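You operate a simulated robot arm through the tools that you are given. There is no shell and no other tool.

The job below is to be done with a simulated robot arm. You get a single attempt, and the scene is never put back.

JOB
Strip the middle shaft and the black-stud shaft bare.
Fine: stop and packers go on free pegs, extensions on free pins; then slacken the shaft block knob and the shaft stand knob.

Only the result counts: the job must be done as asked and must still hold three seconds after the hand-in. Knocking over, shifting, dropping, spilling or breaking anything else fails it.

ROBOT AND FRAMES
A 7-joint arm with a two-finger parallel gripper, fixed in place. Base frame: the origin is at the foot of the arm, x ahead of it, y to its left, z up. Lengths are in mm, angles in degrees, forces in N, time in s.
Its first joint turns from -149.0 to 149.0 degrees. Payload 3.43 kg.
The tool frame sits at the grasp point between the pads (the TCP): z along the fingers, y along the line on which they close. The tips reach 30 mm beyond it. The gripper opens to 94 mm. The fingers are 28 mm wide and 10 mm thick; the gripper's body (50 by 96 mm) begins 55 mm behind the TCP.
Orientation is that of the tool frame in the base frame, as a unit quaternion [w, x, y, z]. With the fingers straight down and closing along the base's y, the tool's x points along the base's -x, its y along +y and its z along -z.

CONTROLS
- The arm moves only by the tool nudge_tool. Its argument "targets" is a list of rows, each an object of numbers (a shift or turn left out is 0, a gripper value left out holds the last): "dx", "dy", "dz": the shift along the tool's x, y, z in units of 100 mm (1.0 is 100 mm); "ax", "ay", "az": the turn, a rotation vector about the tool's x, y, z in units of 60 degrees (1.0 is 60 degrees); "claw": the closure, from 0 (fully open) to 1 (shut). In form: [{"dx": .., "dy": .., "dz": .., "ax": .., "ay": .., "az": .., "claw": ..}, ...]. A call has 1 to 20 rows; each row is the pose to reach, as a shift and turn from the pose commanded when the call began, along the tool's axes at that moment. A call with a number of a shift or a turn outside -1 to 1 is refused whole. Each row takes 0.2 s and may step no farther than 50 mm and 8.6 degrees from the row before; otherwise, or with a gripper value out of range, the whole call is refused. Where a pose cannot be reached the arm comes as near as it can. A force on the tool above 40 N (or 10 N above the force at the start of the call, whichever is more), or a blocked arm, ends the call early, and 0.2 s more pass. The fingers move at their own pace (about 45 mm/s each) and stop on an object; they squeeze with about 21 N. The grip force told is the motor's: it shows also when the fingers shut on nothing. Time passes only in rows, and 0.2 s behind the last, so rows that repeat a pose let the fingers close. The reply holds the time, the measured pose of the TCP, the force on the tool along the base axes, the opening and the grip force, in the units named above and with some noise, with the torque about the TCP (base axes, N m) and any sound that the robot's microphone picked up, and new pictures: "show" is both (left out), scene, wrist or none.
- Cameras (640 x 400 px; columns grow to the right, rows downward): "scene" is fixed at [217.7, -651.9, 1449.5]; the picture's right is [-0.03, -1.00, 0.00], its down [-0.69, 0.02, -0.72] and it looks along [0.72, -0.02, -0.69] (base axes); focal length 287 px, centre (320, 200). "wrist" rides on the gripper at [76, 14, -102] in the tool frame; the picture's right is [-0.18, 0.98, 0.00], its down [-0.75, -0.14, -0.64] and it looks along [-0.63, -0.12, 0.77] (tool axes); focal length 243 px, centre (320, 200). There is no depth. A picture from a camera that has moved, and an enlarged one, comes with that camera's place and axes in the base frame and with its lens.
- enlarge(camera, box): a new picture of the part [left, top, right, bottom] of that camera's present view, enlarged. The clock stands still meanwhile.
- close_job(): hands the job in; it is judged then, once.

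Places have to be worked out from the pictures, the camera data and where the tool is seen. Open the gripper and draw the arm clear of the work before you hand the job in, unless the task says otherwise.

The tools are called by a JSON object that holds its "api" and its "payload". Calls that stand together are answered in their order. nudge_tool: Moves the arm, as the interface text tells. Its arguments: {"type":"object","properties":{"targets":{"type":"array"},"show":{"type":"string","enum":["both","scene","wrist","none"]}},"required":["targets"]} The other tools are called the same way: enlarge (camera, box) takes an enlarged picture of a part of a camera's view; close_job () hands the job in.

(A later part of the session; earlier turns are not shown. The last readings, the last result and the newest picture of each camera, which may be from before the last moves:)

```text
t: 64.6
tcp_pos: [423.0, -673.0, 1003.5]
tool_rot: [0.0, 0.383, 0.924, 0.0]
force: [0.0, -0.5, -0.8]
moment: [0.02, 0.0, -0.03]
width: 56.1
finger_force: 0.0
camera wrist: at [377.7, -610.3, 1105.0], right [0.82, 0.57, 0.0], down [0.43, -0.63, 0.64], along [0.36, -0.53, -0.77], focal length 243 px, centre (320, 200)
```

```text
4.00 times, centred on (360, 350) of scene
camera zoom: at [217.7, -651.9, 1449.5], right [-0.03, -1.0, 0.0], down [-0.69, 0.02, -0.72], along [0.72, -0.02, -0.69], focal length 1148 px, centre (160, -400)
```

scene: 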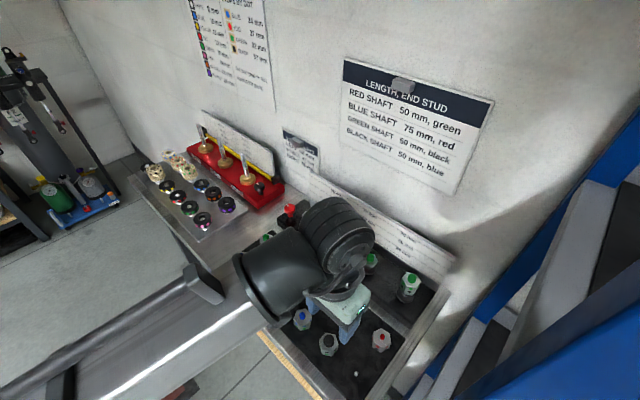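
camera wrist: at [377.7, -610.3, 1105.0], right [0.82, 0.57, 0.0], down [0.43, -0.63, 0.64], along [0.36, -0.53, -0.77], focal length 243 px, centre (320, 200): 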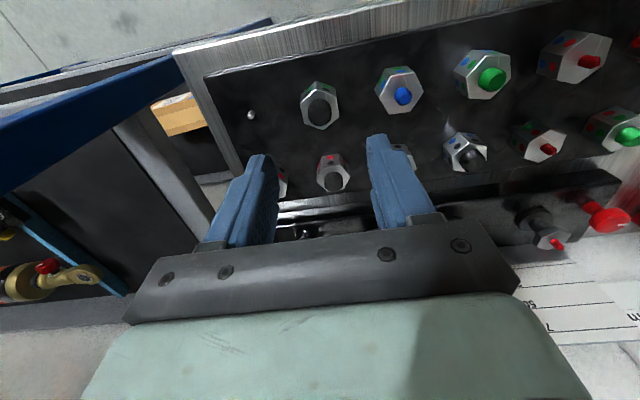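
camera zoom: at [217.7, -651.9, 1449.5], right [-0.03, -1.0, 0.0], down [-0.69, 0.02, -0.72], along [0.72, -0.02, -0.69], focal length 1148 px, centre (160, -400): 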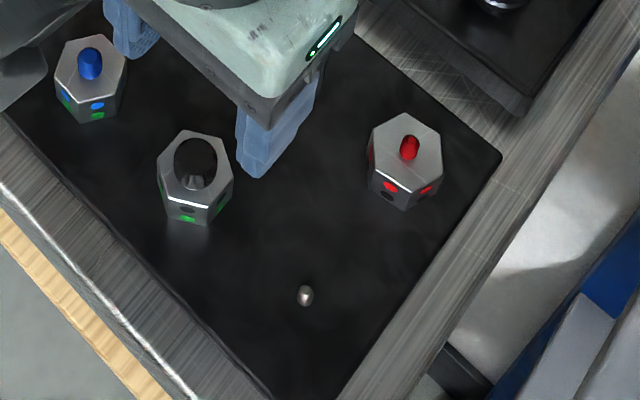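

The first extension is seated on pin B like its neighbours. I go back to the black-stud shaft for the lower extension.

{"api": "nudge_tool", "payload": {"targets": [{"dz": -0.4, "claw": 0.38}, {"dx": -0.45, "dy": -0.136, "dz": -0.4}, {"dx": -0.9, "dy": -0.272, "dz": -0.4}], "show": "none"}}

{"api": "nudge_tool", "payload": {"targets": [{"dx": -0.45, "dy": -0.136}, {"dx": -0.901, "dy": -0.272}, {"dx": -0.901, "dy": -0.272, "dz": 0.3}, {"dx": -0.901, "dy": -0.272, "dz": 0.45}, {"dx": -0.901, "dy": -0.272, "dz": 0.45}], "show": "wrist"}}

{"api": "enlarge", "payload": {"camera": "wrist", "box": [240, 60, 400, 200]}}

{"api": "enlarge", "payload": {"camera": "scene", "box": [384, 240, 436, 302]}}

```text
t: 65.4
tcp_pos: [468.0, -756.8, 1041.6]
tool_rot: [-0.001, 0.383, 0.924, 0.0]
force: [-1.1, 0.7, 1.0]
moment: [-0.01, 0.0, 0.01]
width: 58.2
finger_force: 0.0
```

```text
t: 66.6
tcp_pos: [510.4, -838.2, 996.5]
tool_rot: [-0.001, 0.383, 0.924, 0.0]
force: [0.0, 0.4, 0.8]
moment: [-0.01, -0.03, 0.02]
width: 58.4
finger_force: 0.1
camera wrist: at [466.1, -775.7, 1098.7], right [0.82, 0.57, 0.0], down [0.43, -0.63, 0.64], along [0.36, -0.53, -0.77], focal length 243 px, centre (320, 200)
```

wrist: 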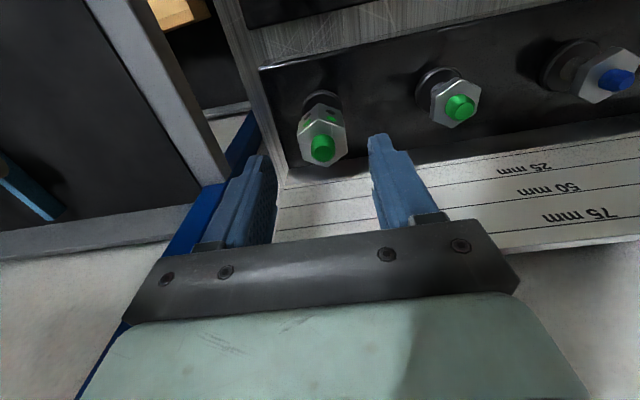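

```text
2.86 times, centred on (320, 130) of wrist
camera zoom: at [466.1, -775.7, 1098.7], right [0.82, 0.57, 0.0], down [0.43, -0.63, 0.64], along [0.36, -0.53, -0.77], focal length 693 px, centre (320, 400)
```

zoom: 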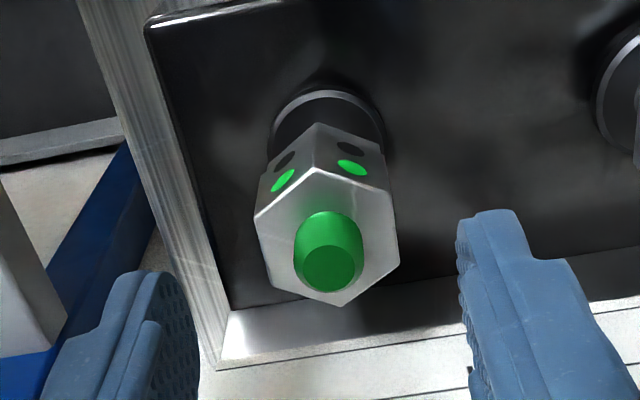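

```text
6.45 times, centred on (410, 271) of scene
camera zoom: at [217.7, -651.9, 1449.5], right [-0.03, -1.0, 0.0], down [-0.69, 0.02, -0.72], along [0.72, -0.02, -0.69], focal length 1852 px, centre (-261, -258)
```

zoom: 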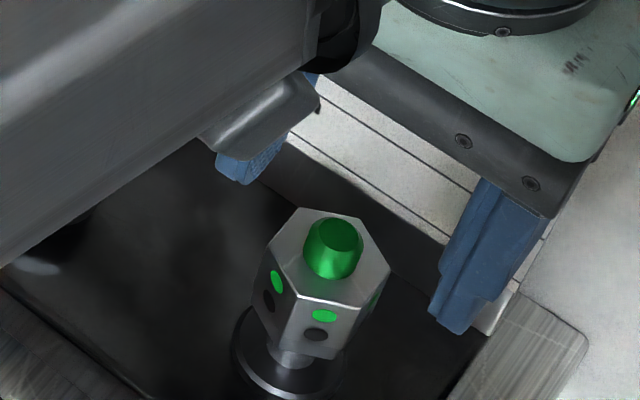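

The lower extension is nearly on the tool axis. I descend so the tips reach z≈926, just above its bottom at ≈921.

{"api": "nudge_tool", "payload": {"targets": [{"dy": 0.012, "dz": 0.15}, {"dy": 0.012, "dz": 0.3}, {"dy": 0.012, "dz": 0.41}, {"dy": 0.012, "dz": 0.41}], "show": "none"}}

{"api": "enlarge", "payload": {"camera": "wrist", "box": [240, 80, 400, 220]}}

{"api": "enlarge", "payload": {"camera": "scene", "box": [384, 240, 436, 302]}}

```text
t: 67.6
tcp_pos: [511.7, -837.5, 955.3]
tool_rot: [0.001, 0.383, 0.924, 0.0]
force: [0.6, 0.4, -1.0]
moment: [0.04, 0.0, -0.01]
width: 58.2
finger_force: 0.2
```

```text
2.86 times, centred on (320, 150) of wrist
camera zoom: at [466.8, -774.8, 1058.1], right [0.82, 0.57, 0.0], down [0.43, -0.63, 0.64], along [0.36, -0.53, -0.77], focal length 693 px, centre (320, 343)
```

zoom: 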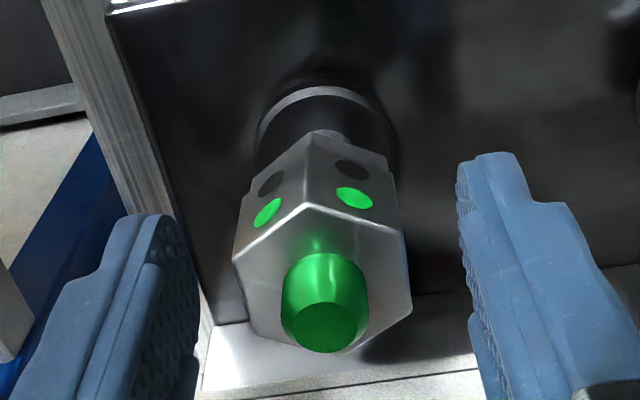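

```text
6.45 times, centred on (410, 271) of scene
camera zoom: at [217.7, -651.9, 1449.5], right [-0.03, -1.0, 0.0], down [-0.69, 0.02, -0.72], along [0.72, -0.02, -0.69], focal length 1852 px, centre (-261, -258)
```

zoom: 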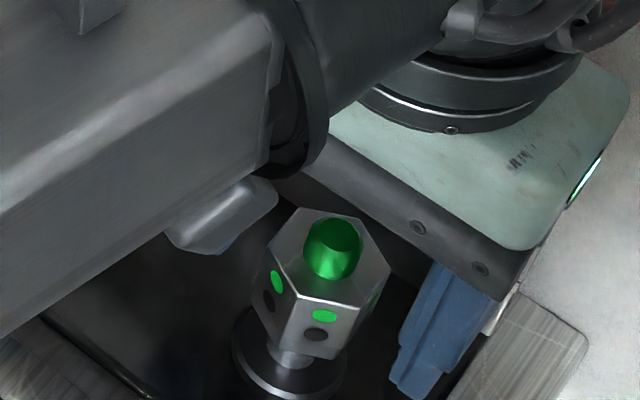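

The shaft's own hex flange sits flush under the lower extension, so I raise 2 mm to stay clear of it and then close.

{"api": "nudge_tool", "payload": {"targets": [{"dz": -0.025}, {"dz": -0.025, "claw": 1}, {"dz": -0.025, "claw": 1}, {"dz": -0.025, "claw": 1}, {"dz": -0.025, "claw": 1}, {"dz": -0.025, "claw": 1}], "show": "none"}}

{"api": "enlarge", "payload": {"camera": "scene", "box": [390, 250, 430, 302]}}

{"api": "enlarge", "payload": {"camera": "wrist", "box": [240, 80, 400, 220]}}

```text
t: 69.0
tcp_pos: [509.9, -838.2, 958.8]
tool_rot: [-0.001, 0.383, 0.924, 0.0]
force: [0.0, 0.3, 0.3]
moment: [0.0, -0.01, -0.01]
width: 31.4
finger_force: 21.2
```

```text
7.69 times, centred on (410, 276) of scene
camera zoom: at [217.7, -651.9, 1449.5], right [-0.03, -1.0, 0.0], down [-0.69, 0.02, -0.72], along [0.72, -0.02, -0.69], focal length 2208 px, centre (-372, -385)
```

zoom: 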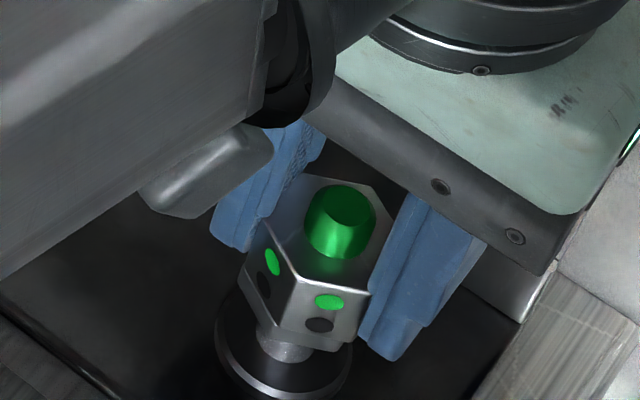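

```text
2.86 times, centred on (320, 150) of wrist
camera zoom: at [466.9, -775.1, 1060.7], right [0.82, 0.57, 0.0], down [0.43, -0.63, 0.64], along [0.36, -0.53, -0.77], focal length 693 px, centre (320, 343)
```

zoom: 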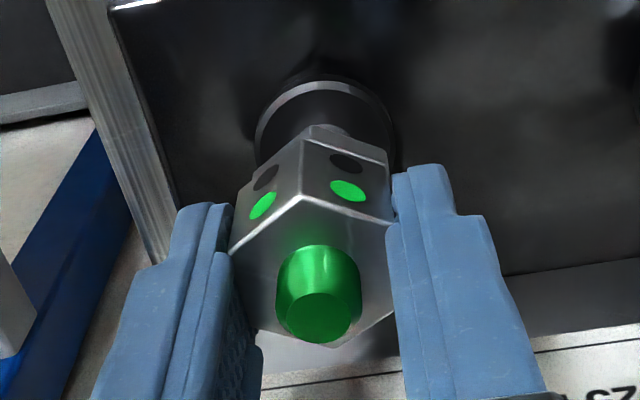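

Gripped at 31.4 mm, on the extension only. I lift straight up slowly and check that the shaft stays.

{"api": "nudge_tool", "payload": {"targets": [{"dz": -0.02}, {"dz": -0.05}, {"dz": -0.1}, {"dz": -0.1}], "show": "none"}}

{"api": "enlarge", "payload": {"camera": "scene", "box": [390, 250, 430, 302]}}

{"api": "enlarge", "payload": {"camera": "wrist", "box": [240, 80, 400, 220]}}

```text
t: 70.0
tcp_pos: [510.9, -838.0, 967.7]
tool_rot: [0.0, 0.383, 0.924, 0.001]
force: [-0.1, 0.4, -1.6]
moment: [-0.01, -0.01, -0.02]
width: 31.6
finger_force: 20.6
```

```text
7.69 times, centred on (410, 276) of scene
camera zoom: at [217.7, -651.9, 1449.5], right [-0.03, -1.0, 0.0], down [-0.69, 0.02, -0.72], along [0.72, -0.02, -0.69], focal length 2208 px, centre (-372, -385)
```

zoom: 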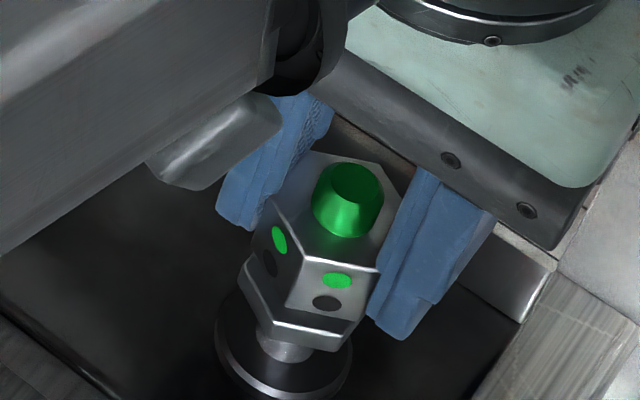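

```text
2.86 times, centred on (320, 150) of wrist
camera zoom: at [467.5, -775.0, 1070.4], right [0.82, 0.57, 0.0], down [0.43, -0.63, 0.64], along [0.36, -0.53, -0.77], focal length 693 px, centre (320, 343)
```

zoom: 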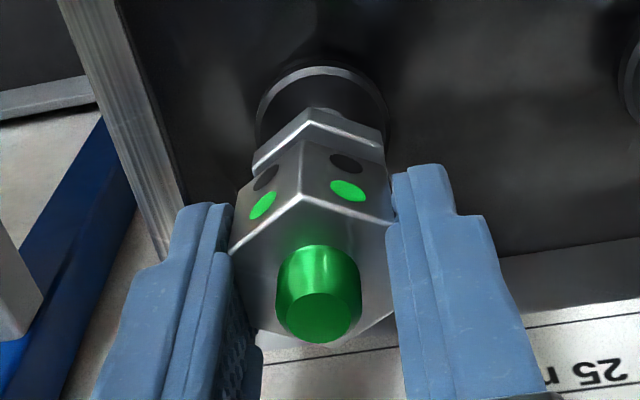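

The lower extension comes off alone, leaving the black stud bare underneath. I raise it clear and carry it toward pin A near (370,-720).

{"api": "nudge_tool", "payload": {"targets": [{"dz": -0.25}, {"dz": -0.5}, {"dz": -0.8}, {"dx": 0.43, "dy": -0.04, "dz": -0.8}, {"dx": 0.86, "dy": -0.08, "dz": -0.8}], "show": "none"}}

{"api": "nudge_tool", "payload": {"targets": [{"dx": 0.43, "dy": -0.04}, {"dx": 0.85, "dy": -0.078}, {"dx": 0.85, "dy": -0.078, "dz": 0.2}, {"dx": 0.85, "dy": -0.078, "dz": 0.2}]}}

{"api": "enlarge", "payload": {"camera": "wrist", "box": [220, 40, 420, 200]}}

{"api": "enlarge", "payload": {"camera": "scene", "box": [310, 300, 410, 400]}}

```text
t: 71.2
tcp_pos: [443.3, -783.1, 1047.7]
tool_rot: [0.0, 0.382, 0.924, -0.001]
force: [0.4, -1.0, -0.4]
moment: [0.03, -0.01, -0.02]
width: 31.7
finger_force: 21.2
```

```text
t: 72.2
tcp_pos: [380.0, -729.4, 1028.1]
tool_rot: [0.0, 0.382, 0.924, -0.001]
force: [-0.3, -0.2, -0.7]
moment: [-0.03, 0.0, -0.01]
width: 31.5
finger_force: 21.3
camera wrist: at [335.2, -665.7, 1130.4], right [0.82, 0.57, 0.0], down [0.43, -0.63, 0.64], along [0.36, -0.53, -0.77], focal length 243 px, centre (320, 200)
```

scene: 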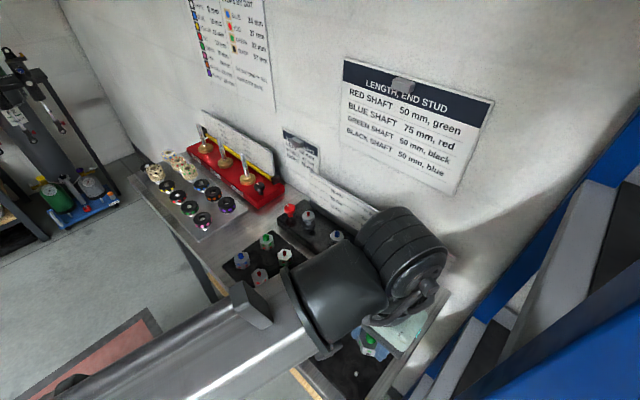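
wrist: 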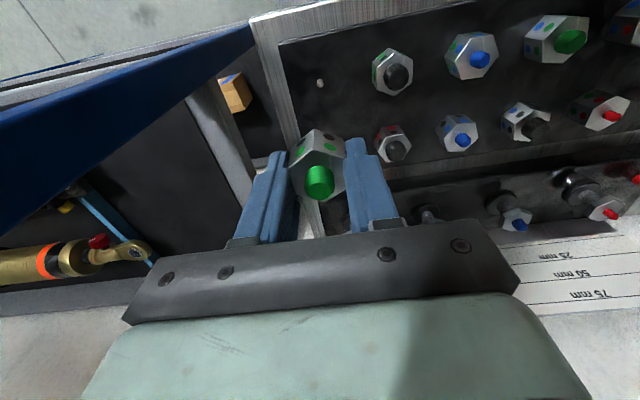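

```text
2.50 times, centred on (320, 120) of wrist
camera zoom: at [335.2, -665.7, 1130.4], right [0.82, 0.57, 0.0], down [0.43, -0.63, 0.64], along [0.36, -0.53, -0.77], focal length 606 px, centre (320, 400)
```

zoom: 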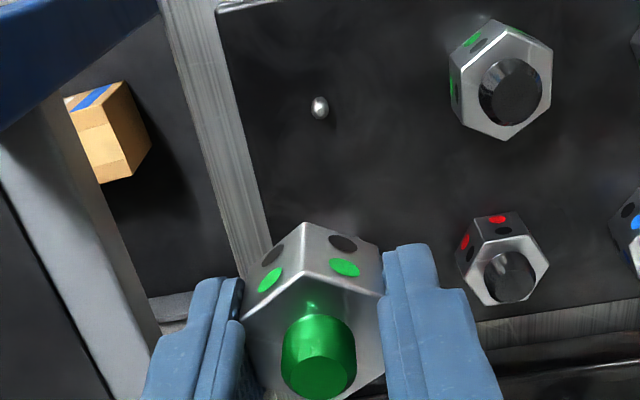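

```text
4.00 times, centred on (360, 350) of scene
camera zoom: at [217.7, -651.9, 1449.5], right [-0.03, -1.0, 0.0], down [-0.69, 0.02, -0.72], along [0.72, -0.02, -0.69], focal length 1148 px, centre (160, -400)
```

zoom: 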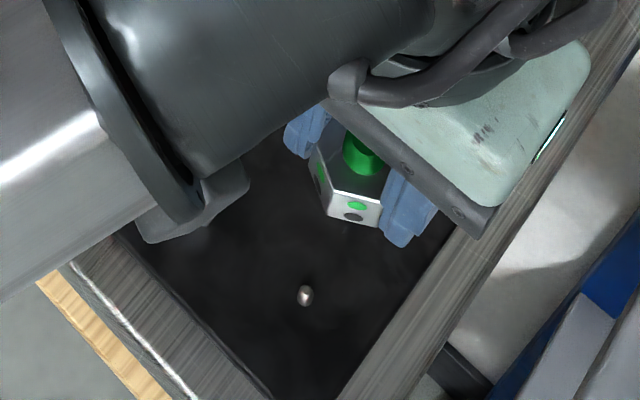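

Pin A is 11.6 mm in tool x and 1.4 mm in y away; applying the same offset that worked for pin B, I shift and descend.

{"api": "nudge_tool", "payload": {"targets": [{"dx": 0.103, "dy": 0.014}, {"dx": 0.103, "dy": 0.014, "dz": 0.4}, {"dx": 0.103, "dy": 0.014, "dz": 0.8}, {"dx": 0.103, "dy": 0.014, "dz": 1.0}, {"dx": 0.103, "dy": 0.014, "dz": 1.0}], "show": "wrist"}}

{"api": "enlarge", "payload": {"camera": "wrist", "box": [220, 60, 420, 220]}}

{"api": "enlarge", "payload": {"camera": "scene", "box": [330, 330, 390, 400]}}

```text
t: 73.4
tcp_pos: [372.4, -720.7, 927.8]
tool_rot: [0.0, 0.383, 0.924, 0.0]
force: [0.1, -0.3, -0.6]
moment: [0.0, -0.02, 0.03]
width: 31.3
finger_force: 21.3
camera wrist: at [328.4, -656.9, 1030.1], right [0.82, 0.57, 0.0], down [0.43, -0.63, 0.64], along [0.36, -0.53, -0.77], focal length 243 px, centre (320, 200)
```

wrist: 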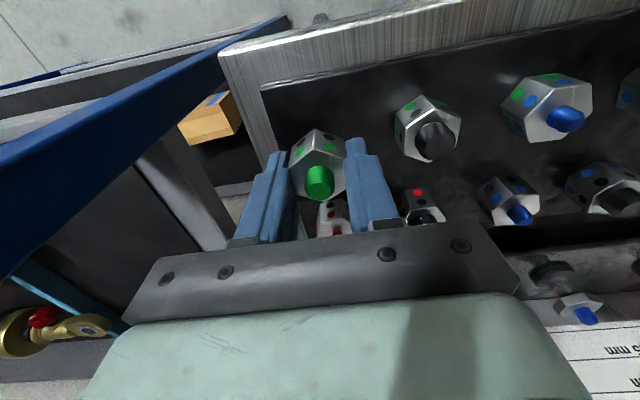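

```text
2.50 times, centred on (320, 140) of wrist
camera zoom: at [328.4, -656.9, 1030.1], right [0.82, 0.57, 0.0], down [0.43, -0.63, 0.64], along [0.36, -0.53, -0.77], focal length 606 px, centre (320, 350)
```

zoom: 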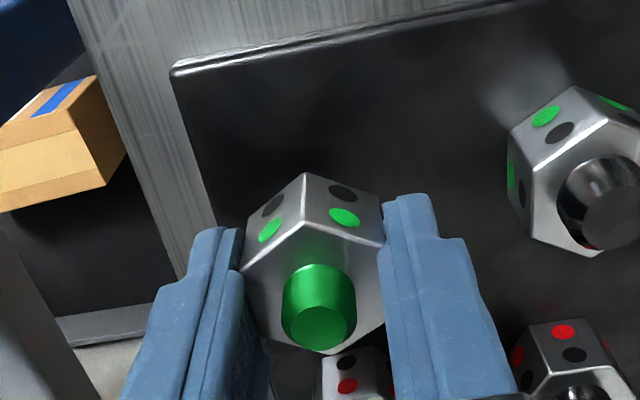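

```text
5.71 times, centred on (360, 365) of scene
camera zoom: at [217.7, -651.9, 1449.5], right [-0.03, -1.0, 0.0], down [-0.69, 0.02, -0.72], along [0.72, -0.02, -0.69], focal length 1640 px, centre (91, -743)
```

zoom: 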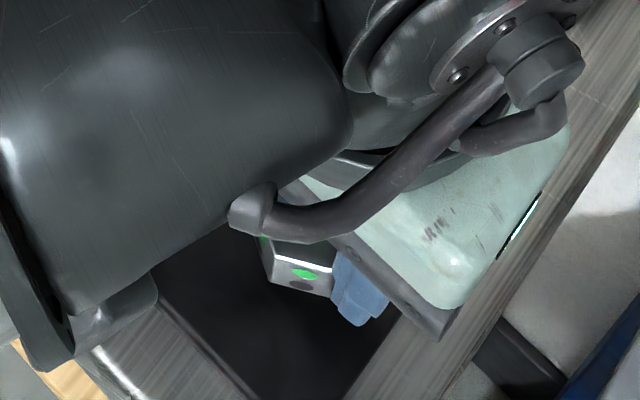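

The pose relative to pin A matches what worked at pin B. I lower over the pin and feel for the floor.

{"api": "nudge_tool", "payload": {"targets": [{"dz": 0.08}, {"dz": 0.15}, {"dz": 0.2}, {"dz": 0.23}, {"dz": 0.23}], "show": "none"}}

{"api": "nudge_tool", "payload": {"targets": [{"dz": 0.01}, {"dz": 0.02}, {"dz": 0.03}, {"dz": 0.03}], "show": "none"}}

```text
t: 74.6
tcp_pos: [374.8, -720.8, 905.0]
tool_rot: [0.0, 0.383, 0.924, -0.001]
force: [-0.2, 0.0, -1.0]
moment: [0.02, 0.02, 0.03]
width: 31.7
finger_force: 21.0
```

```text
t: 75.6
tcp_pos: [374.0, -720.7, 901.9]
tool_rot: [0.0, 0.382, 0.924, 0.0]
force: [0.6, -0.2, 2.8]
moment: [0.04, 0.01, -0.01]
width: 31.6
finger_force: 21.0
```

Contact begins at the same height as before. One more millimetre to confirm it is on the floor.

{"api": "nudge_tool", "payload": {"targets": [{"dz": 0.005}, {"dz": 0.01}, {"dz": 0.01}], "show": "none"}}

{"api": "enlarge", "payload": {"camera": "wrist", "box": [220, 60, 420, 220]}}

```text
t: 76.4
tcp_pos: [373.4, -721.2, 902.6]
tool_rot: [0.001, 0.383, 0.924, 0.0]
force: [0.4, 0.1, 14.0]
moment: [0.05, 0.0, -0.02]
width: 31.6
finger_force: 21.3
```

```text
2.50 times, centred on (320, 140) of wrist
camera zoom: at [328.8, -657.2, 1004.0], right [0.82, 0.57, 0.0], down [0.43, -0.63, 0.64], along [0.36, -0.53, -0.77], focal length 606 px, centre (320, 350)
```

zoom: 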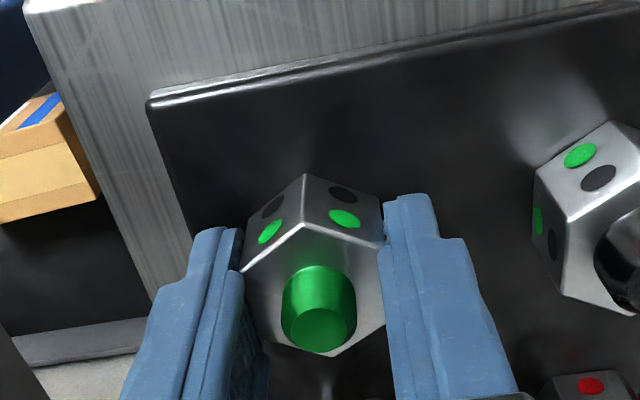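

Seated with 14 N on the floor at the same height as pin B. I open slightly and rise.

{"api": "nudge_tool", "payload": {"targets": [{"dz": -0.01, "claw": 0.5}, {"dz": -0.01, "claw": 0.5}, {"dz": -0.01, "claw": 0.5}, {"dz": -0.1, "claw": 0.5}, {"dz": -0.3, "claw": 0.5}, {"dz": -0.7, "claw": 0.5}, {"dz": -1.0, "claw": 0.4}]}}

{"api": "enlarge", "payload": {"camera": "wrist", "box": [220, 40, 420, 200]}}

{"api": "enlarge", "payload": {"camera": "scene", "box": [210, 180, 340, 290]}}

```text
t: 78.0
tcp_pos: [373.7, -720.5, 1001.6]
tool_rot: [0.0, 0.383, 0.924, 0.0]
force: [0.5, -0.3, 0.8]
moment: [0.02, -0.01, 0.03]
width: 56.5
finger_force: 0.1
camera wrist: at [329.4, -656.8, 1104.0], right [0.82, 0.57, 0.0], down [0.43, -0.63, 0.64], along [0.36, -0.53, -0.77], focal length 243 px, centre (320, 200)
```

scene: 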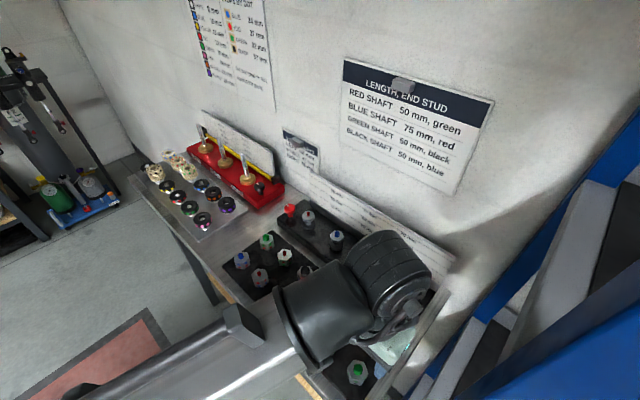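
wrist: 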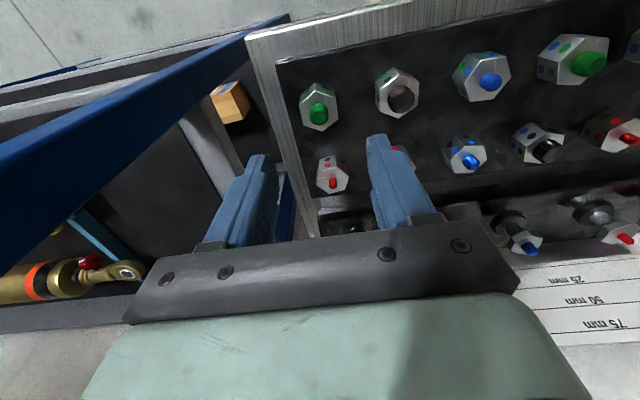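

```text
2.50 times, centred on (320, 120) of wrist
camera zoom: at [329.4, -656.8, 1104.0], right [0.82, 0.57, 0.0], down [0.43, -0.63, 0.64], along [0.36, -0.53, -0.77], focal length 606 px, centre (320, 400)
```

zoom: 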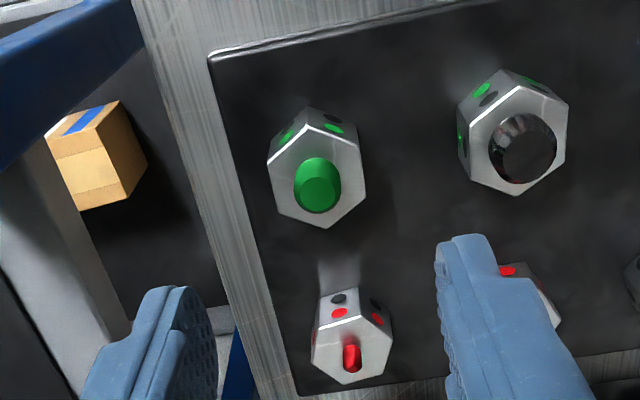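

```text
3.64 times, centred on (275, 235) of scene
camera zoom: at [217.7, -651.9, 1449.5], right [-0.03, -1.0, 0.0], down [-0.69, 0.02, -0.72], along [0.72, -0.02, -0.69], focal length 1044 px, centre (484, 73)
```

zoom: 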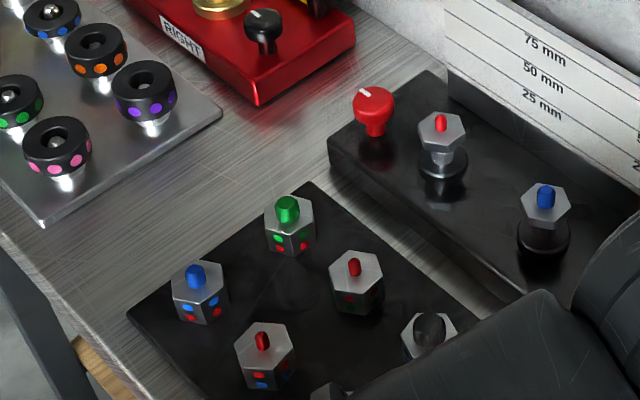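

Both extensions are on pins and the black-stud shaft is bare. Now I travel toward the red shaft-stand knob (about (744,-587), top z≈921), staying high.

{"api": "nudge_tool", "payload": {"targets": [{"dz": -0.4}, {"dy": 0.2, "dz": -0.7}, {"dy": 0.6, "dz": -0.7}, {"dy": 1.0, "dz": -0.7}], "show": "none"}}

{"api": "nudge_tool", "payload": {"targets": [{"dx": -0.2, "dy": 0.4}, {"dx": -0.4, "dy": 0.8}, {"dx": -0.5, "dy": 1.0}], "show": "none"}}

{"api": "nudge_tool", "payload": {"targets": [{"dx": -0.2, "dy": 0.4}, {"dx": -0.4, "dy": 0.8}, {"dx": -0.5, "dy": 1.0}], "show": "none"}}

{"api": "nudge_tool", "payload": {"targets": [{"dx": -0.2, "dy": 0.3}, {"dx": -0.47, "dy": 0.56}, {"dx": -0.47, "dy": 0.56}], "show": "both"}}

{"api": "enlarge", "payload": {"camera": "wrist", "box": [240, 60, 400, 200]}}

```text
t: 79.0
tcp_pos: [444.0, -648.1, 1071.0]
tool_rot: [-0.001, 0.383, 0.924, 0.0]
force: [0.4, 0.4, 0.8]
moment: [0.01, -0.03, 0.01]
width: 56.5
finger_force: 0.2
```

```text
t: 79.8
tcp_pos: [549.7, -614.4, 1070.6]
tool_rot: [0.0, 0.383, 0.924, 0.0]
force: [-0.9, 0.3, 0.4]
moment: [0.0, -0.05, 0.01]
width: 56.5
finger_force: 0.1
```

```text
t: 80.6
tcp_pos: [657.0, -578.7, 1070.7]
tool_rot: [0.0, 0.383, 0.924, 0.0]
force: [0.2, -1.0, 0.6]
moment: [-0.04, -0.01, 0.01]
width: 56.4
finger_force: 0.0
```

```text
t: 81.4
tcp_pos: [729.3, -572.7, 1071.9]
tool_rot: [0.0, 0.383, 0.924, 0.0]
force: [0.1, -0.3, 0.2]
moment: [-0.01, 0.03, 0.0]
width: 56.3
finger_force: 0.1
camera wrist: at [685.7, -509.3, 1173.2], right [0.82, 0.57, 0.0], down [0.43, -0.63, 0.64], along [0.36, -0.53, -0.77], focal length 243 px, centre (320, 200)
```

scene: 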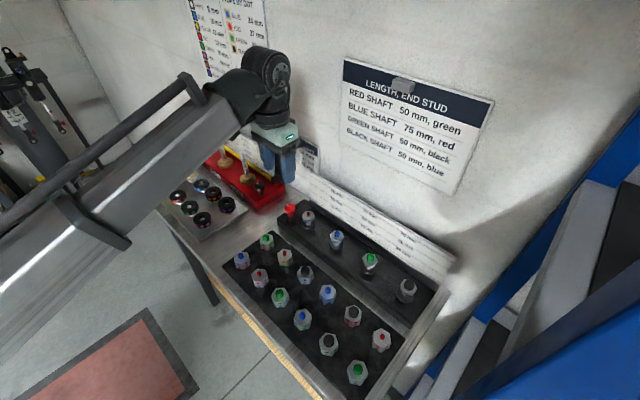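
wrist: 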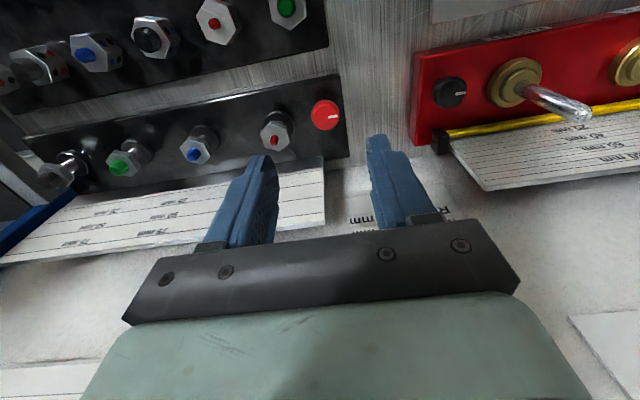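

```text
2.86 times, centred on (320, 130) of wrist
camera zoom: at [685.7, -509.3, 1173.2], right [0.82, 0.57, 0.0], down [0.43, -0.63, 0.64], along [0.36, -0.53, -0.77], focal length 693 px, centre (320, 400)
```

zoom: 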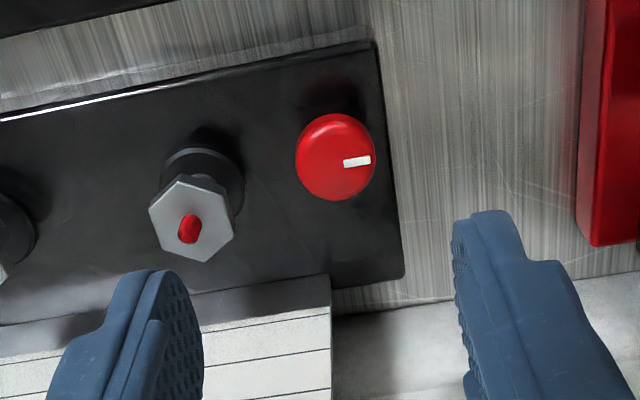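

The red knob is at tool (-18, 2) with its white mark along +row; slackening means counter-clockwise seen from above. I narrow the gripper to about 44 mm to stay clear of the red shaft, move over the knob and descend.

{"api": "nudge_tool", "payload": {"targets": [{"dx": -0.184, "dy": 0.017, "claw": 0.53}, {"dx": -0.184, "dy": 0.017, "dz": 0.4}, {"dx": -0.184, "dy": 0.017, "dz": 0.8}, {"dx": -0.184, "dy": 0.017, "dz": 1.0}, {"dx": -0.184, "dy": 0.017, "dz": 1.0}]}}

{"api": "enlarge", "payload": {"camera": "wrist", "box": [240, 60, 400, 200]}}

{"api": "enlarge", "payload": {"camera": "scene", "box": [260, 170, 330, 240]}}

```text
t: 82.6
tcp_pos: [744.1, -583.9, 970.7]
tool_rot: [0.0, 0.383, 0.924, 0.001]
force: [-0.6, -0.4, 0.1]
moment: [0.0, -0.02, 0.02]
width: 44.2
finger_force: 0.1
camera wrist: at [698.6, -520.8, 1073.0], right [0.82, 0.57, 0.0], down [0.43, -0.63, 0.64], along [0.36, -0.53, -0.77], focal length 243 px, centre (320, 200)
```

scene: 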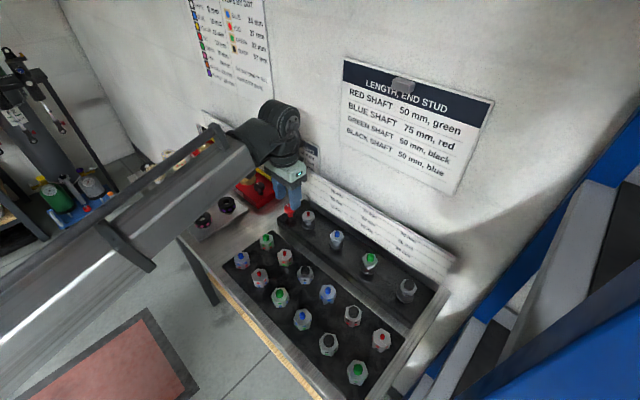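
wrist: 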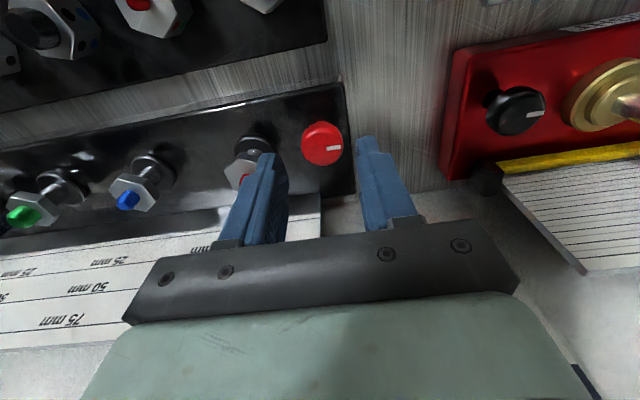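

```text
2.86 times, centred on (320, 130) of wrist
camera zoom: at [698.6, -520.8, 1073.0], right [0.82, 0.57, 0.0], down [0.43, -0.63, 0.64], along [0.36, -0.53, -0.77], focal length 693 px, centre (320, 400)
```

zoom: 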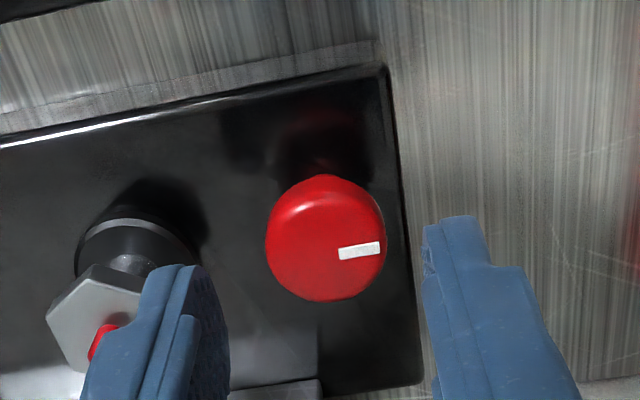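

```text
5.71 times, centred on (295, 205) of scene
camera zoom: at [217.7, -651.9, 1449.5], right [-0.03, -1.0, 0.0], down [-0.69, 0.02, -0.72], along [0.72, -0.02, -0.69], focal length 1640 px, centre (463, 171)
```

zoom: 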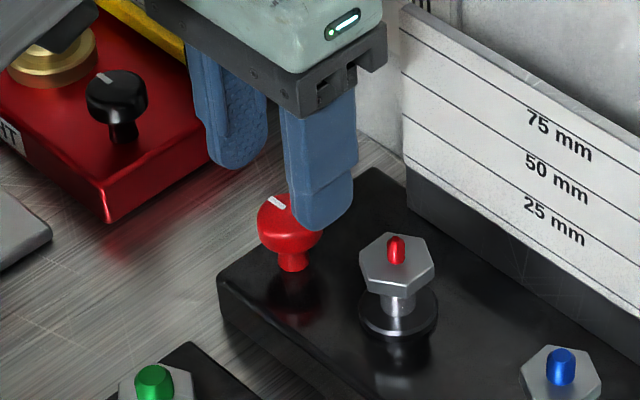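

The knob is centred to within about 3 mm in x. I trim and descend so the tips straddle its cap (tips at z≈905).

{"api": "nudge_tool", "payload": {"targets": [{"dx": -0.025, "dz": 0.15}, {"dx": -0.025, "dz": 0.3}, {"dx": -0.025, "dz": 0.36}, {"dx": -0.025, "dz": 0.36}], "show": "none"}}

{"api": "enlarge", "payload": {"camera": "wrist", "box": [240, 80, 400, 220]}}

{"api": "enlarge", "payload": {"camera": "scene", "box": [260, 170, 330, 240]}}

```text
t: 83.6
tcp_pos: [744.5, -585.3, 934.1]
tool_rot: [0.0, 0.383, 0.924, 0.0]
force: [0.3, -1.2, -0.7]
moment: [0.03, 0.02, 0.0]
width: 44.3
finger_force: 0.1
```

```text
2.86 times, centred on (320, 150) of wrist
camera zoom: at [700.6, -522.5, 1036.9], right [0.82, 0.57, 0.0], down [0.43, -0.63, 0.64], along [0.36, -0.53, -0.77], focal length 693 px, centre (320, 343)
```

zoom: 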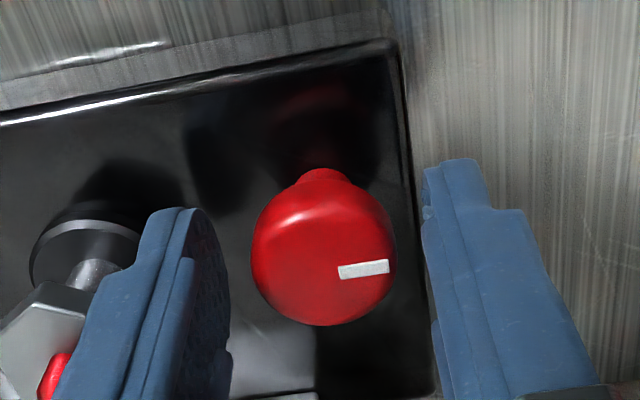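

```text
5.71 times, centred on (295, 205) of scene
camera zoom: at [217.7, -651.9, 1449.5], right [-0.03, -1.0, 0.0], down [-0.69, 0.02, -0.72], along [0.72, -0.02, -0.69], focal length 1640 px, centre (463, 171)
```

zoom: 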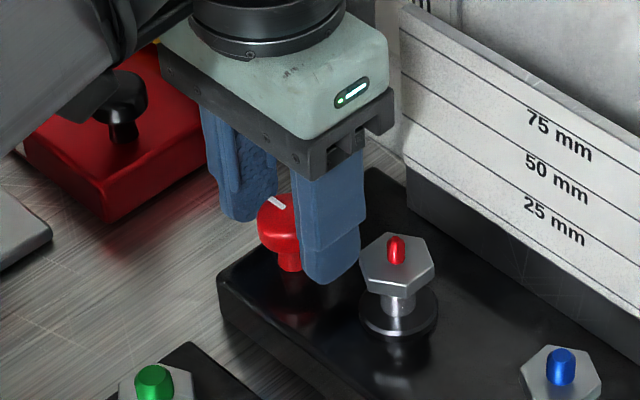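

The fingers straddle the cap with clearance to the red shaft. I close on the knob.

{"api": "nudge_tool", "payload": {"targets": [{"claw": 1}, {"claw": 1}, {"claw": 1}, {"claw": 1}, {"claw": 1}], "show": "none"}}

{"api": "enlarge", "payload": {"camera": "wrist", "box": [240, 80, 400, 220]}}

```text
t: 84.8
tcp_pos: [746.0, -585.7, 934.5]
tool_rot: [0.0, 0.382, 0.924, 0.0]
force: [6.0, 5.7, -1.8]
moment: [0.13, -0.13, 0.06]
width: 28.7
finger_force: 44.6
```

```text
2.86 times, centred on (320, 150) of wrist
camera zoom: at [701.0, -522.1, 1037.1], right [0.82, 0.57, 0.0], down [0.43, -0.63, 0.64], along [0.36, -0.53, -0.77], focal length 693 px, centre (320, 343)
```

zoom: 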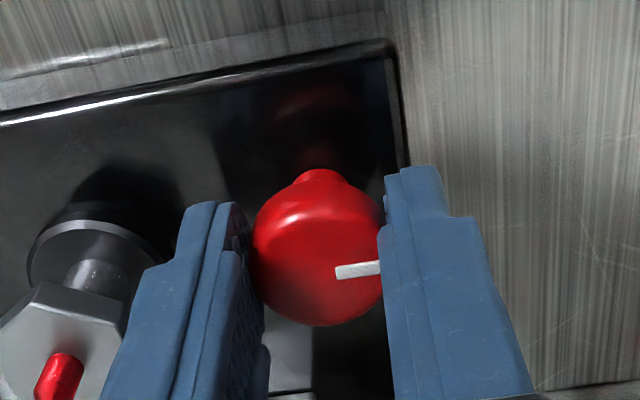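

Gripped at 28.7 mm with about 8 N side load, so the knob is slightly toward +y. I relieve that by 1 mm, then turn counter-clockwise by 28° and check the torque.

{"api": "nudge_tool", "payload": {"targets": [{"dy": 0.01}, {"dy": 0.01, "az": -0.117}, {"dy": 0.01, "az": -0.233}, {"dy": 0.01, "az": -0.35}, {"dy": 0.01, "az": -0.467}, {"dy": 0.01, "az": -0.467}], "show": "wrist"}}

{"api": "enlarge", "payload": {"camera": "wrist", "box": [240, 80, 400, 220]}}

{"api": "enlarge", "payload": {"camera": "scene", "box": [260, 170, 330, 240]}}

```text
t: 86.2
tcp_pos: [745.6, -585.6, 935.8]
tool_rot: [0.0, 0.147, 0.989, 0.0]
force: [-3.5, -2.0, -3.0]
moment: [-0.1, -0.04, -0.01]
width: 28.7
finger_force: 44.6
camera wrist: at [676.1, -550.5, 1037.4], right [0.46, 0.89, 0.0], down [0.68, -0.35, 0.64], along [0.57, -0.3, -0.77], focal length 243 px, centre (320, 200)
```

wrist: 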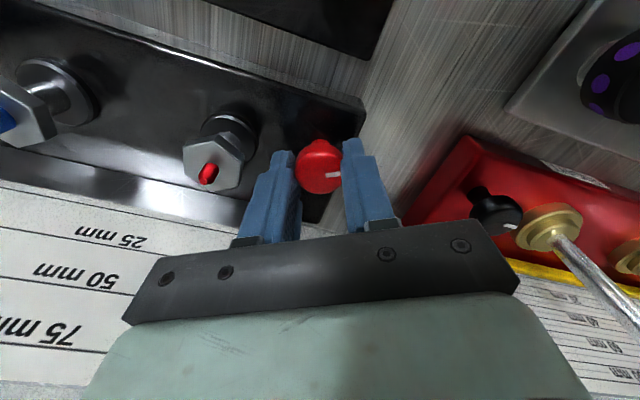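

```text
2.86 times, centred on (320, 150) of wrist
camera zoom: at [676.1, -550.5, 1037.4], right [0.46, 0.89, 0.0], down [0.68, -0.35, 0.64], along [0.57, -0.3, -0.77], focal length 693 px, centre (320, 343)
```

zoom: 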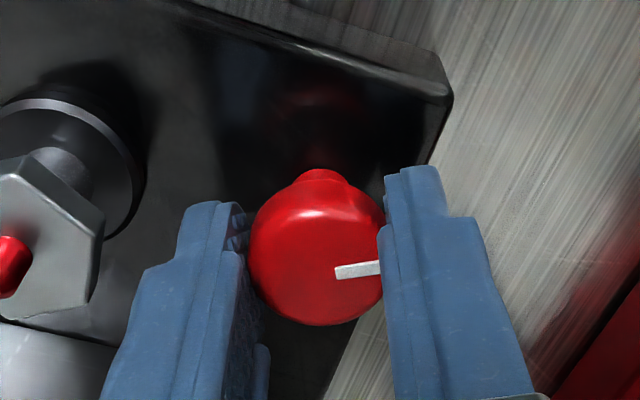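

```text
5.71 times, centred on (295, 205) of scene
camera zoom: at [217.7, -651.9, 1449.5], right [-0.03, -1.0, 0.0], down [-0.69, 0.02, -0.72], along [0.72, -0.02, -0.69], focal length 1640 px, centre (463, 171)
```

zoom: 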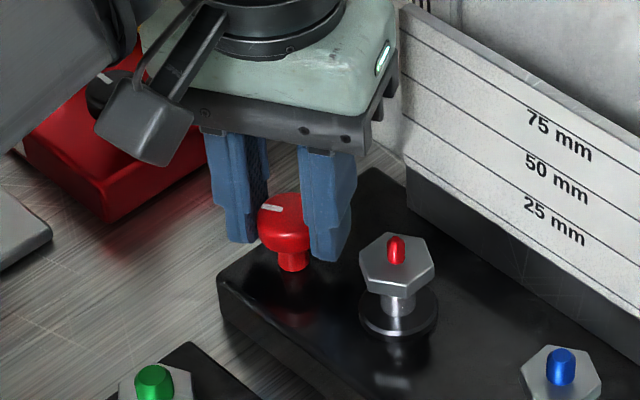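

The knob turned with the gripper (mark moved with it) with no torque stop. I keep turning counter-clockwise another 56°.

{"api": "nudge_tool", "payload": {"targets": [{"az": -0.13}, {"az": -0.26}, {"az": -0.39}, {"az": -0.52}, {"az": -0.65}, {"az": -0.78}, {"az": -0.91}, {"az": -0.91}], "show": "wrist"}}

{"api": "enlarge", "payload": {"camera": "wrist", "box": [240, 80, 400, 220]}}

{"api": "enlarge", "payload": {"camera": "scene", "box": [260, 170, 330, 240]}}

```text
t: 88.0
tcp_pos: [746.2, -586.2, 934.5]
tool_rot: [0.0, -0.323, 0.946, 0.0]
force: [-5.5, -17.6, -0.7]
moment: [-0.37, 0.07, -0.06]
width: 28.1
finger_force: 45.8
camera wrist: at [675.9, -622.2, 1037.6], right [-0.46, 0.89, 0.0], down [0.68, 0.35, 0.64], along [0.57, 0.29, -0.77], focal length 243 px, centre (320, 200)
```

wrist: 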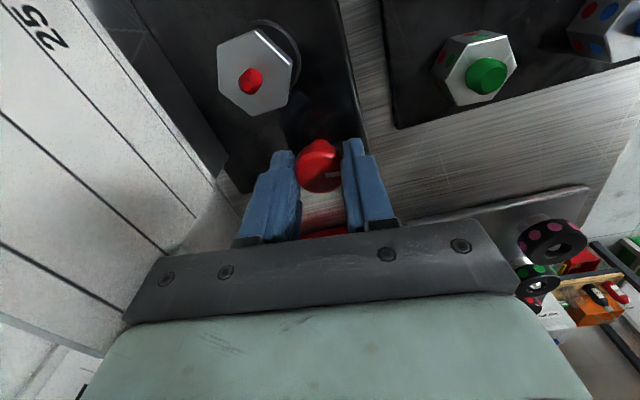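

```text
2.86 times, centred on (320, 150) of wrist
camera zoom: at [675.9, -622.2, 1037.6], right [-0.46, 0.89, 0.0], down [0.68, 0.35, 0.64], along [0.57, 0.29, -0.77], focal length 693 px, centre (320, 343)
```

zoom: 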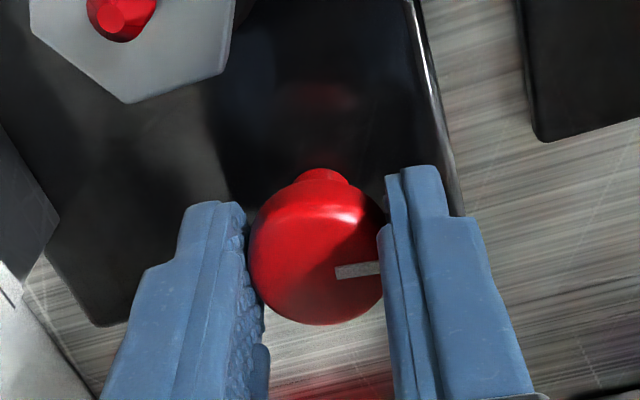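

```text
5.71 times, centred on (295, 205) of scene
camera zoom: at [217.7, -651.9, 1449.5], right [-0.03, -1.0, 0.0], down [-0.69, 0.02, -0.72], along [0.72, -0.02, -0.69], focal length 1640 px, centre (463, 171)
```

zoom: 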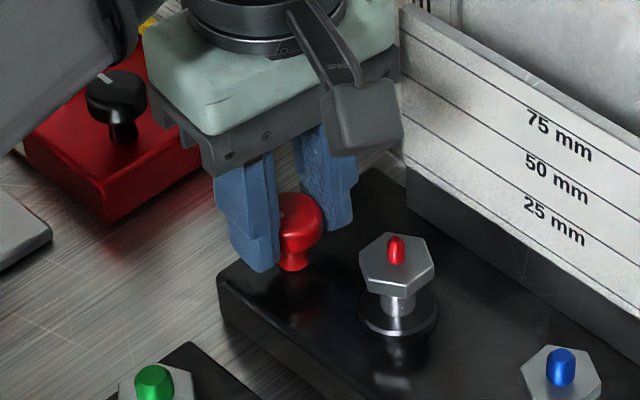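

About 83° turned so far, torque still low but a side load has built up. I ease the tool about 1 mm toward the knob centre and turn 40° more.

{"api": "nudge_tool", "payload": {"targets": [{"dy": -0.012}, {"dy": -0.012, "az": -0.13}, {"dy": -0.012, "az": -0.26}, {"dy": -0.012, "az": -0.39}, {"dy": -0.012, "az": -0.52}, {"dy": -0.012, "az": -0.65}, {"dy": -0.012, "az": -0.65}], "show": "wrist"}}

{"api": "enlarge", "payload": {"camera": "wrist", "box": [240, 80, 400, 220]}}

{"api": "enlarge", "payload": {"camera": "scene", "box": [260, 170, 330, 240]}}

```text
t: 89.6
tcp_pos: [745.7, -586.4, 934.6]
tool_rot: [0.0, -0.62, 0.784, 0.0]
force: [-10.6, -10.8, 1.5]
moment: [-0.3, 0.26, 0.04]
width: 28.7
finger_force: 44.6
camera wrist: at [714.1, -658.1, 1037.8], right [-0.91, 0.4, 0.0], down [0.31, 0.7, 0.64], along [0.26, 0.59, -0.77], focal length 243 px, centre (320, 200)
```

wrist: 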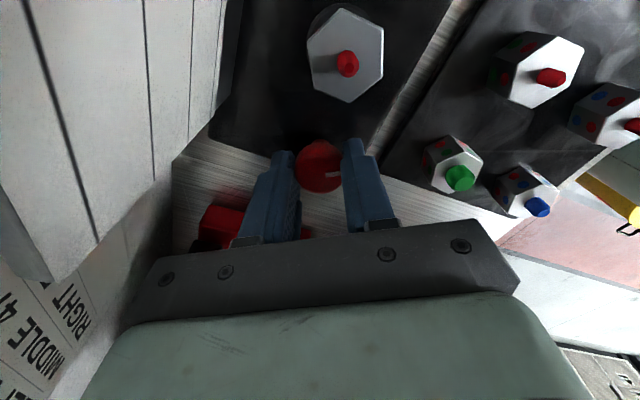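

```text
2.86 times, centred on (320, 150) of wrist
camera zoom: at [714.1, -658.1, 1037.8], right [-0.91, 0.4, 0.0], down [0.31, 0.7, 0.64], along [0.26, 0.59, -0.77], focal length 693 px, centre (320, 343)
```

zoom: 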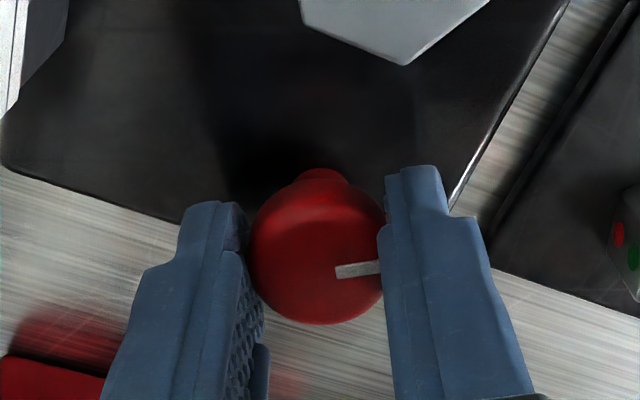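

```text
5.71 times, centred on (295, 205) of scene
camera zoom: at [217.7, -651.9, 1449.5], right [-0.03, -1.0, 0.0], down [-0.69, 0.02, -0.72], along [0.72, -0.02, -0.69], focal length 1640 px, centre (463, 171)
```

zoom: 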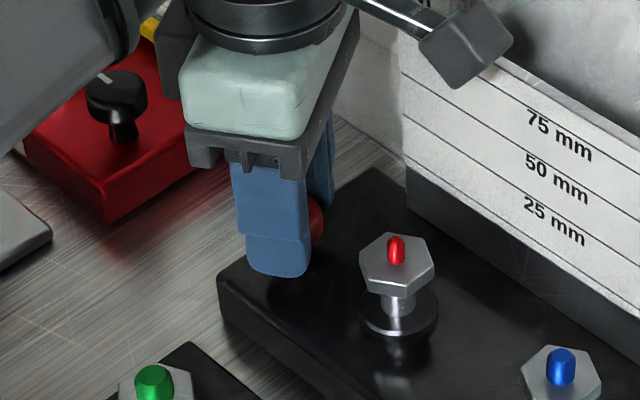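

Turned about 122° so far without a stop. To be sure it is truly slack I regrip: open to 44 mm, wind the wrist back, and turn again.

{"api": "nudge_tool", "payload": {"targets": [{"dy": -0.005, "claw": 0.53}, {"dy": -0.005, "claw": 0.53}, {"dy": -0.005, "claw": 0.53}], "show": "none"}}

{"api": "nudge_tool", "payload": {"targets": [{"az": 0.14}, {"az": 0.28}, {"az": 0.42}, {"az": 0.56}, {"az": 0.7}, {"az": 0.84}, {"az": 0.98}], "show": "none"}}

{"api": "nudge_tool", "payload": {"targets": [{"az": 0.14}, {"az": 0.28}, {"az": 0.42}, {"az": 0.56}, {"az": 0.7}, {"az": 0.84}, {"az": 0.98}], "show": "none"}}

{"api": "nudge_tool", "payload": {"targets": [{"az": 0.14}, {"az": 0.28}, {"az": 0.42}, {"az": 0.42}], "show": "both"}}

{"api": "enlarge", "payload": {"camera": "wrist", "box": [240, 80, 400, 220]}}

```text
t: 90.4
tcp_pos: [747.6, -586.0, 935.3]
tool_rot: [0.0, -0.62, 0.785, 0.0]
force: [0.5, 0.1, 0.5]
moment: [-0.04, 0.01, -0.04]
width: 44.1
finger_force: 0.2
```

```text
t: 92.0
tcp_pos: [746.4, -586.5, 934.9]
tool_rot: [0.0, -0.153, 0.988, 0.0]
force: [-0.2, 0.0, -0.3]
moment: [0.01, 0.01, 0.01]
width: 44.1
finger_force: 0.0
```

```text
t: 93.6
tcp_pos: [746.6, -586.4, 935.5]
tool_rot: [-0.001, 0.351, 0.936, 0.0]
force: [0.3, 0.3, -0.7]
moment: [-0.04, 0.01, -0.01]
width: 44.3
finger_force: 0.0
```

```text
t: 94.6
tcp_pos: [746.7, -585.8, 935.3]
tool_rot: [0.0, 0.546, 0.838, 0.0]
force: [-0.5, 0.2, 0.4]
moment: [0.04, -0.01, -0.02]
width: 44.2
finger_force: 0.0
camera wrist: at [728.5, -511.5, 1037.6], right [0.97, 0.23, 0.0], down [0.17, -0.75, 0.64], along [0.15, -0.63, -0.77], focal length 243 px, centre (320, 200)
```

scene: 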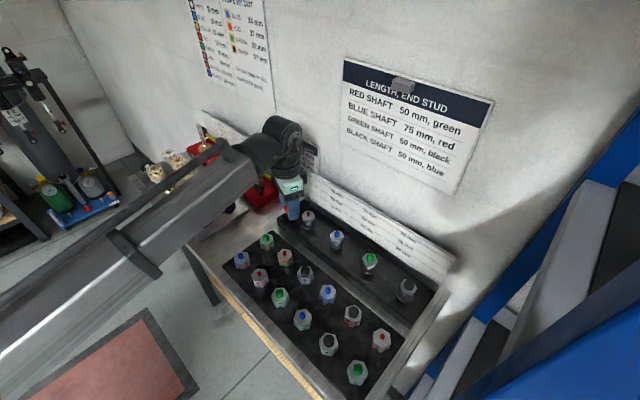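
wrist: 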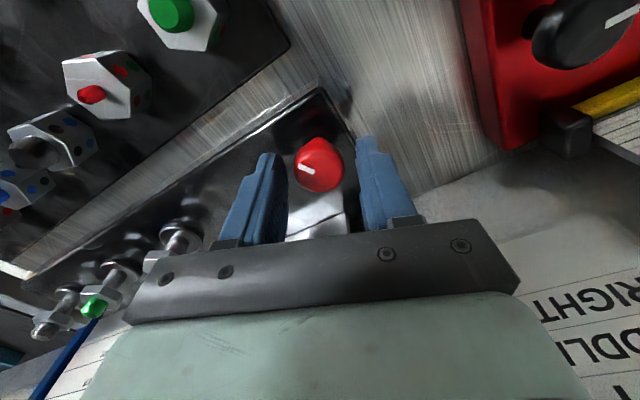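

```text
2.86 times, centred on (320, 150) of wrist
camera zoom: at [728.5, -511.5, 1037.6], right [0.97, 0.23, 0.0], down [0.17, -0.75, 0.64], along [0.15, -0.63, -0.77], focal length 693 px, centre (320, 343)
```

zoom: 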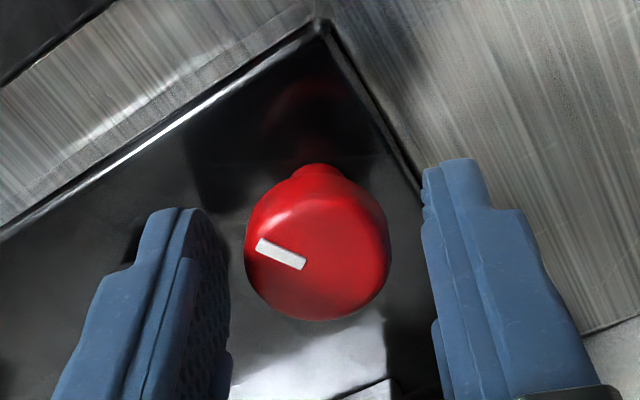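

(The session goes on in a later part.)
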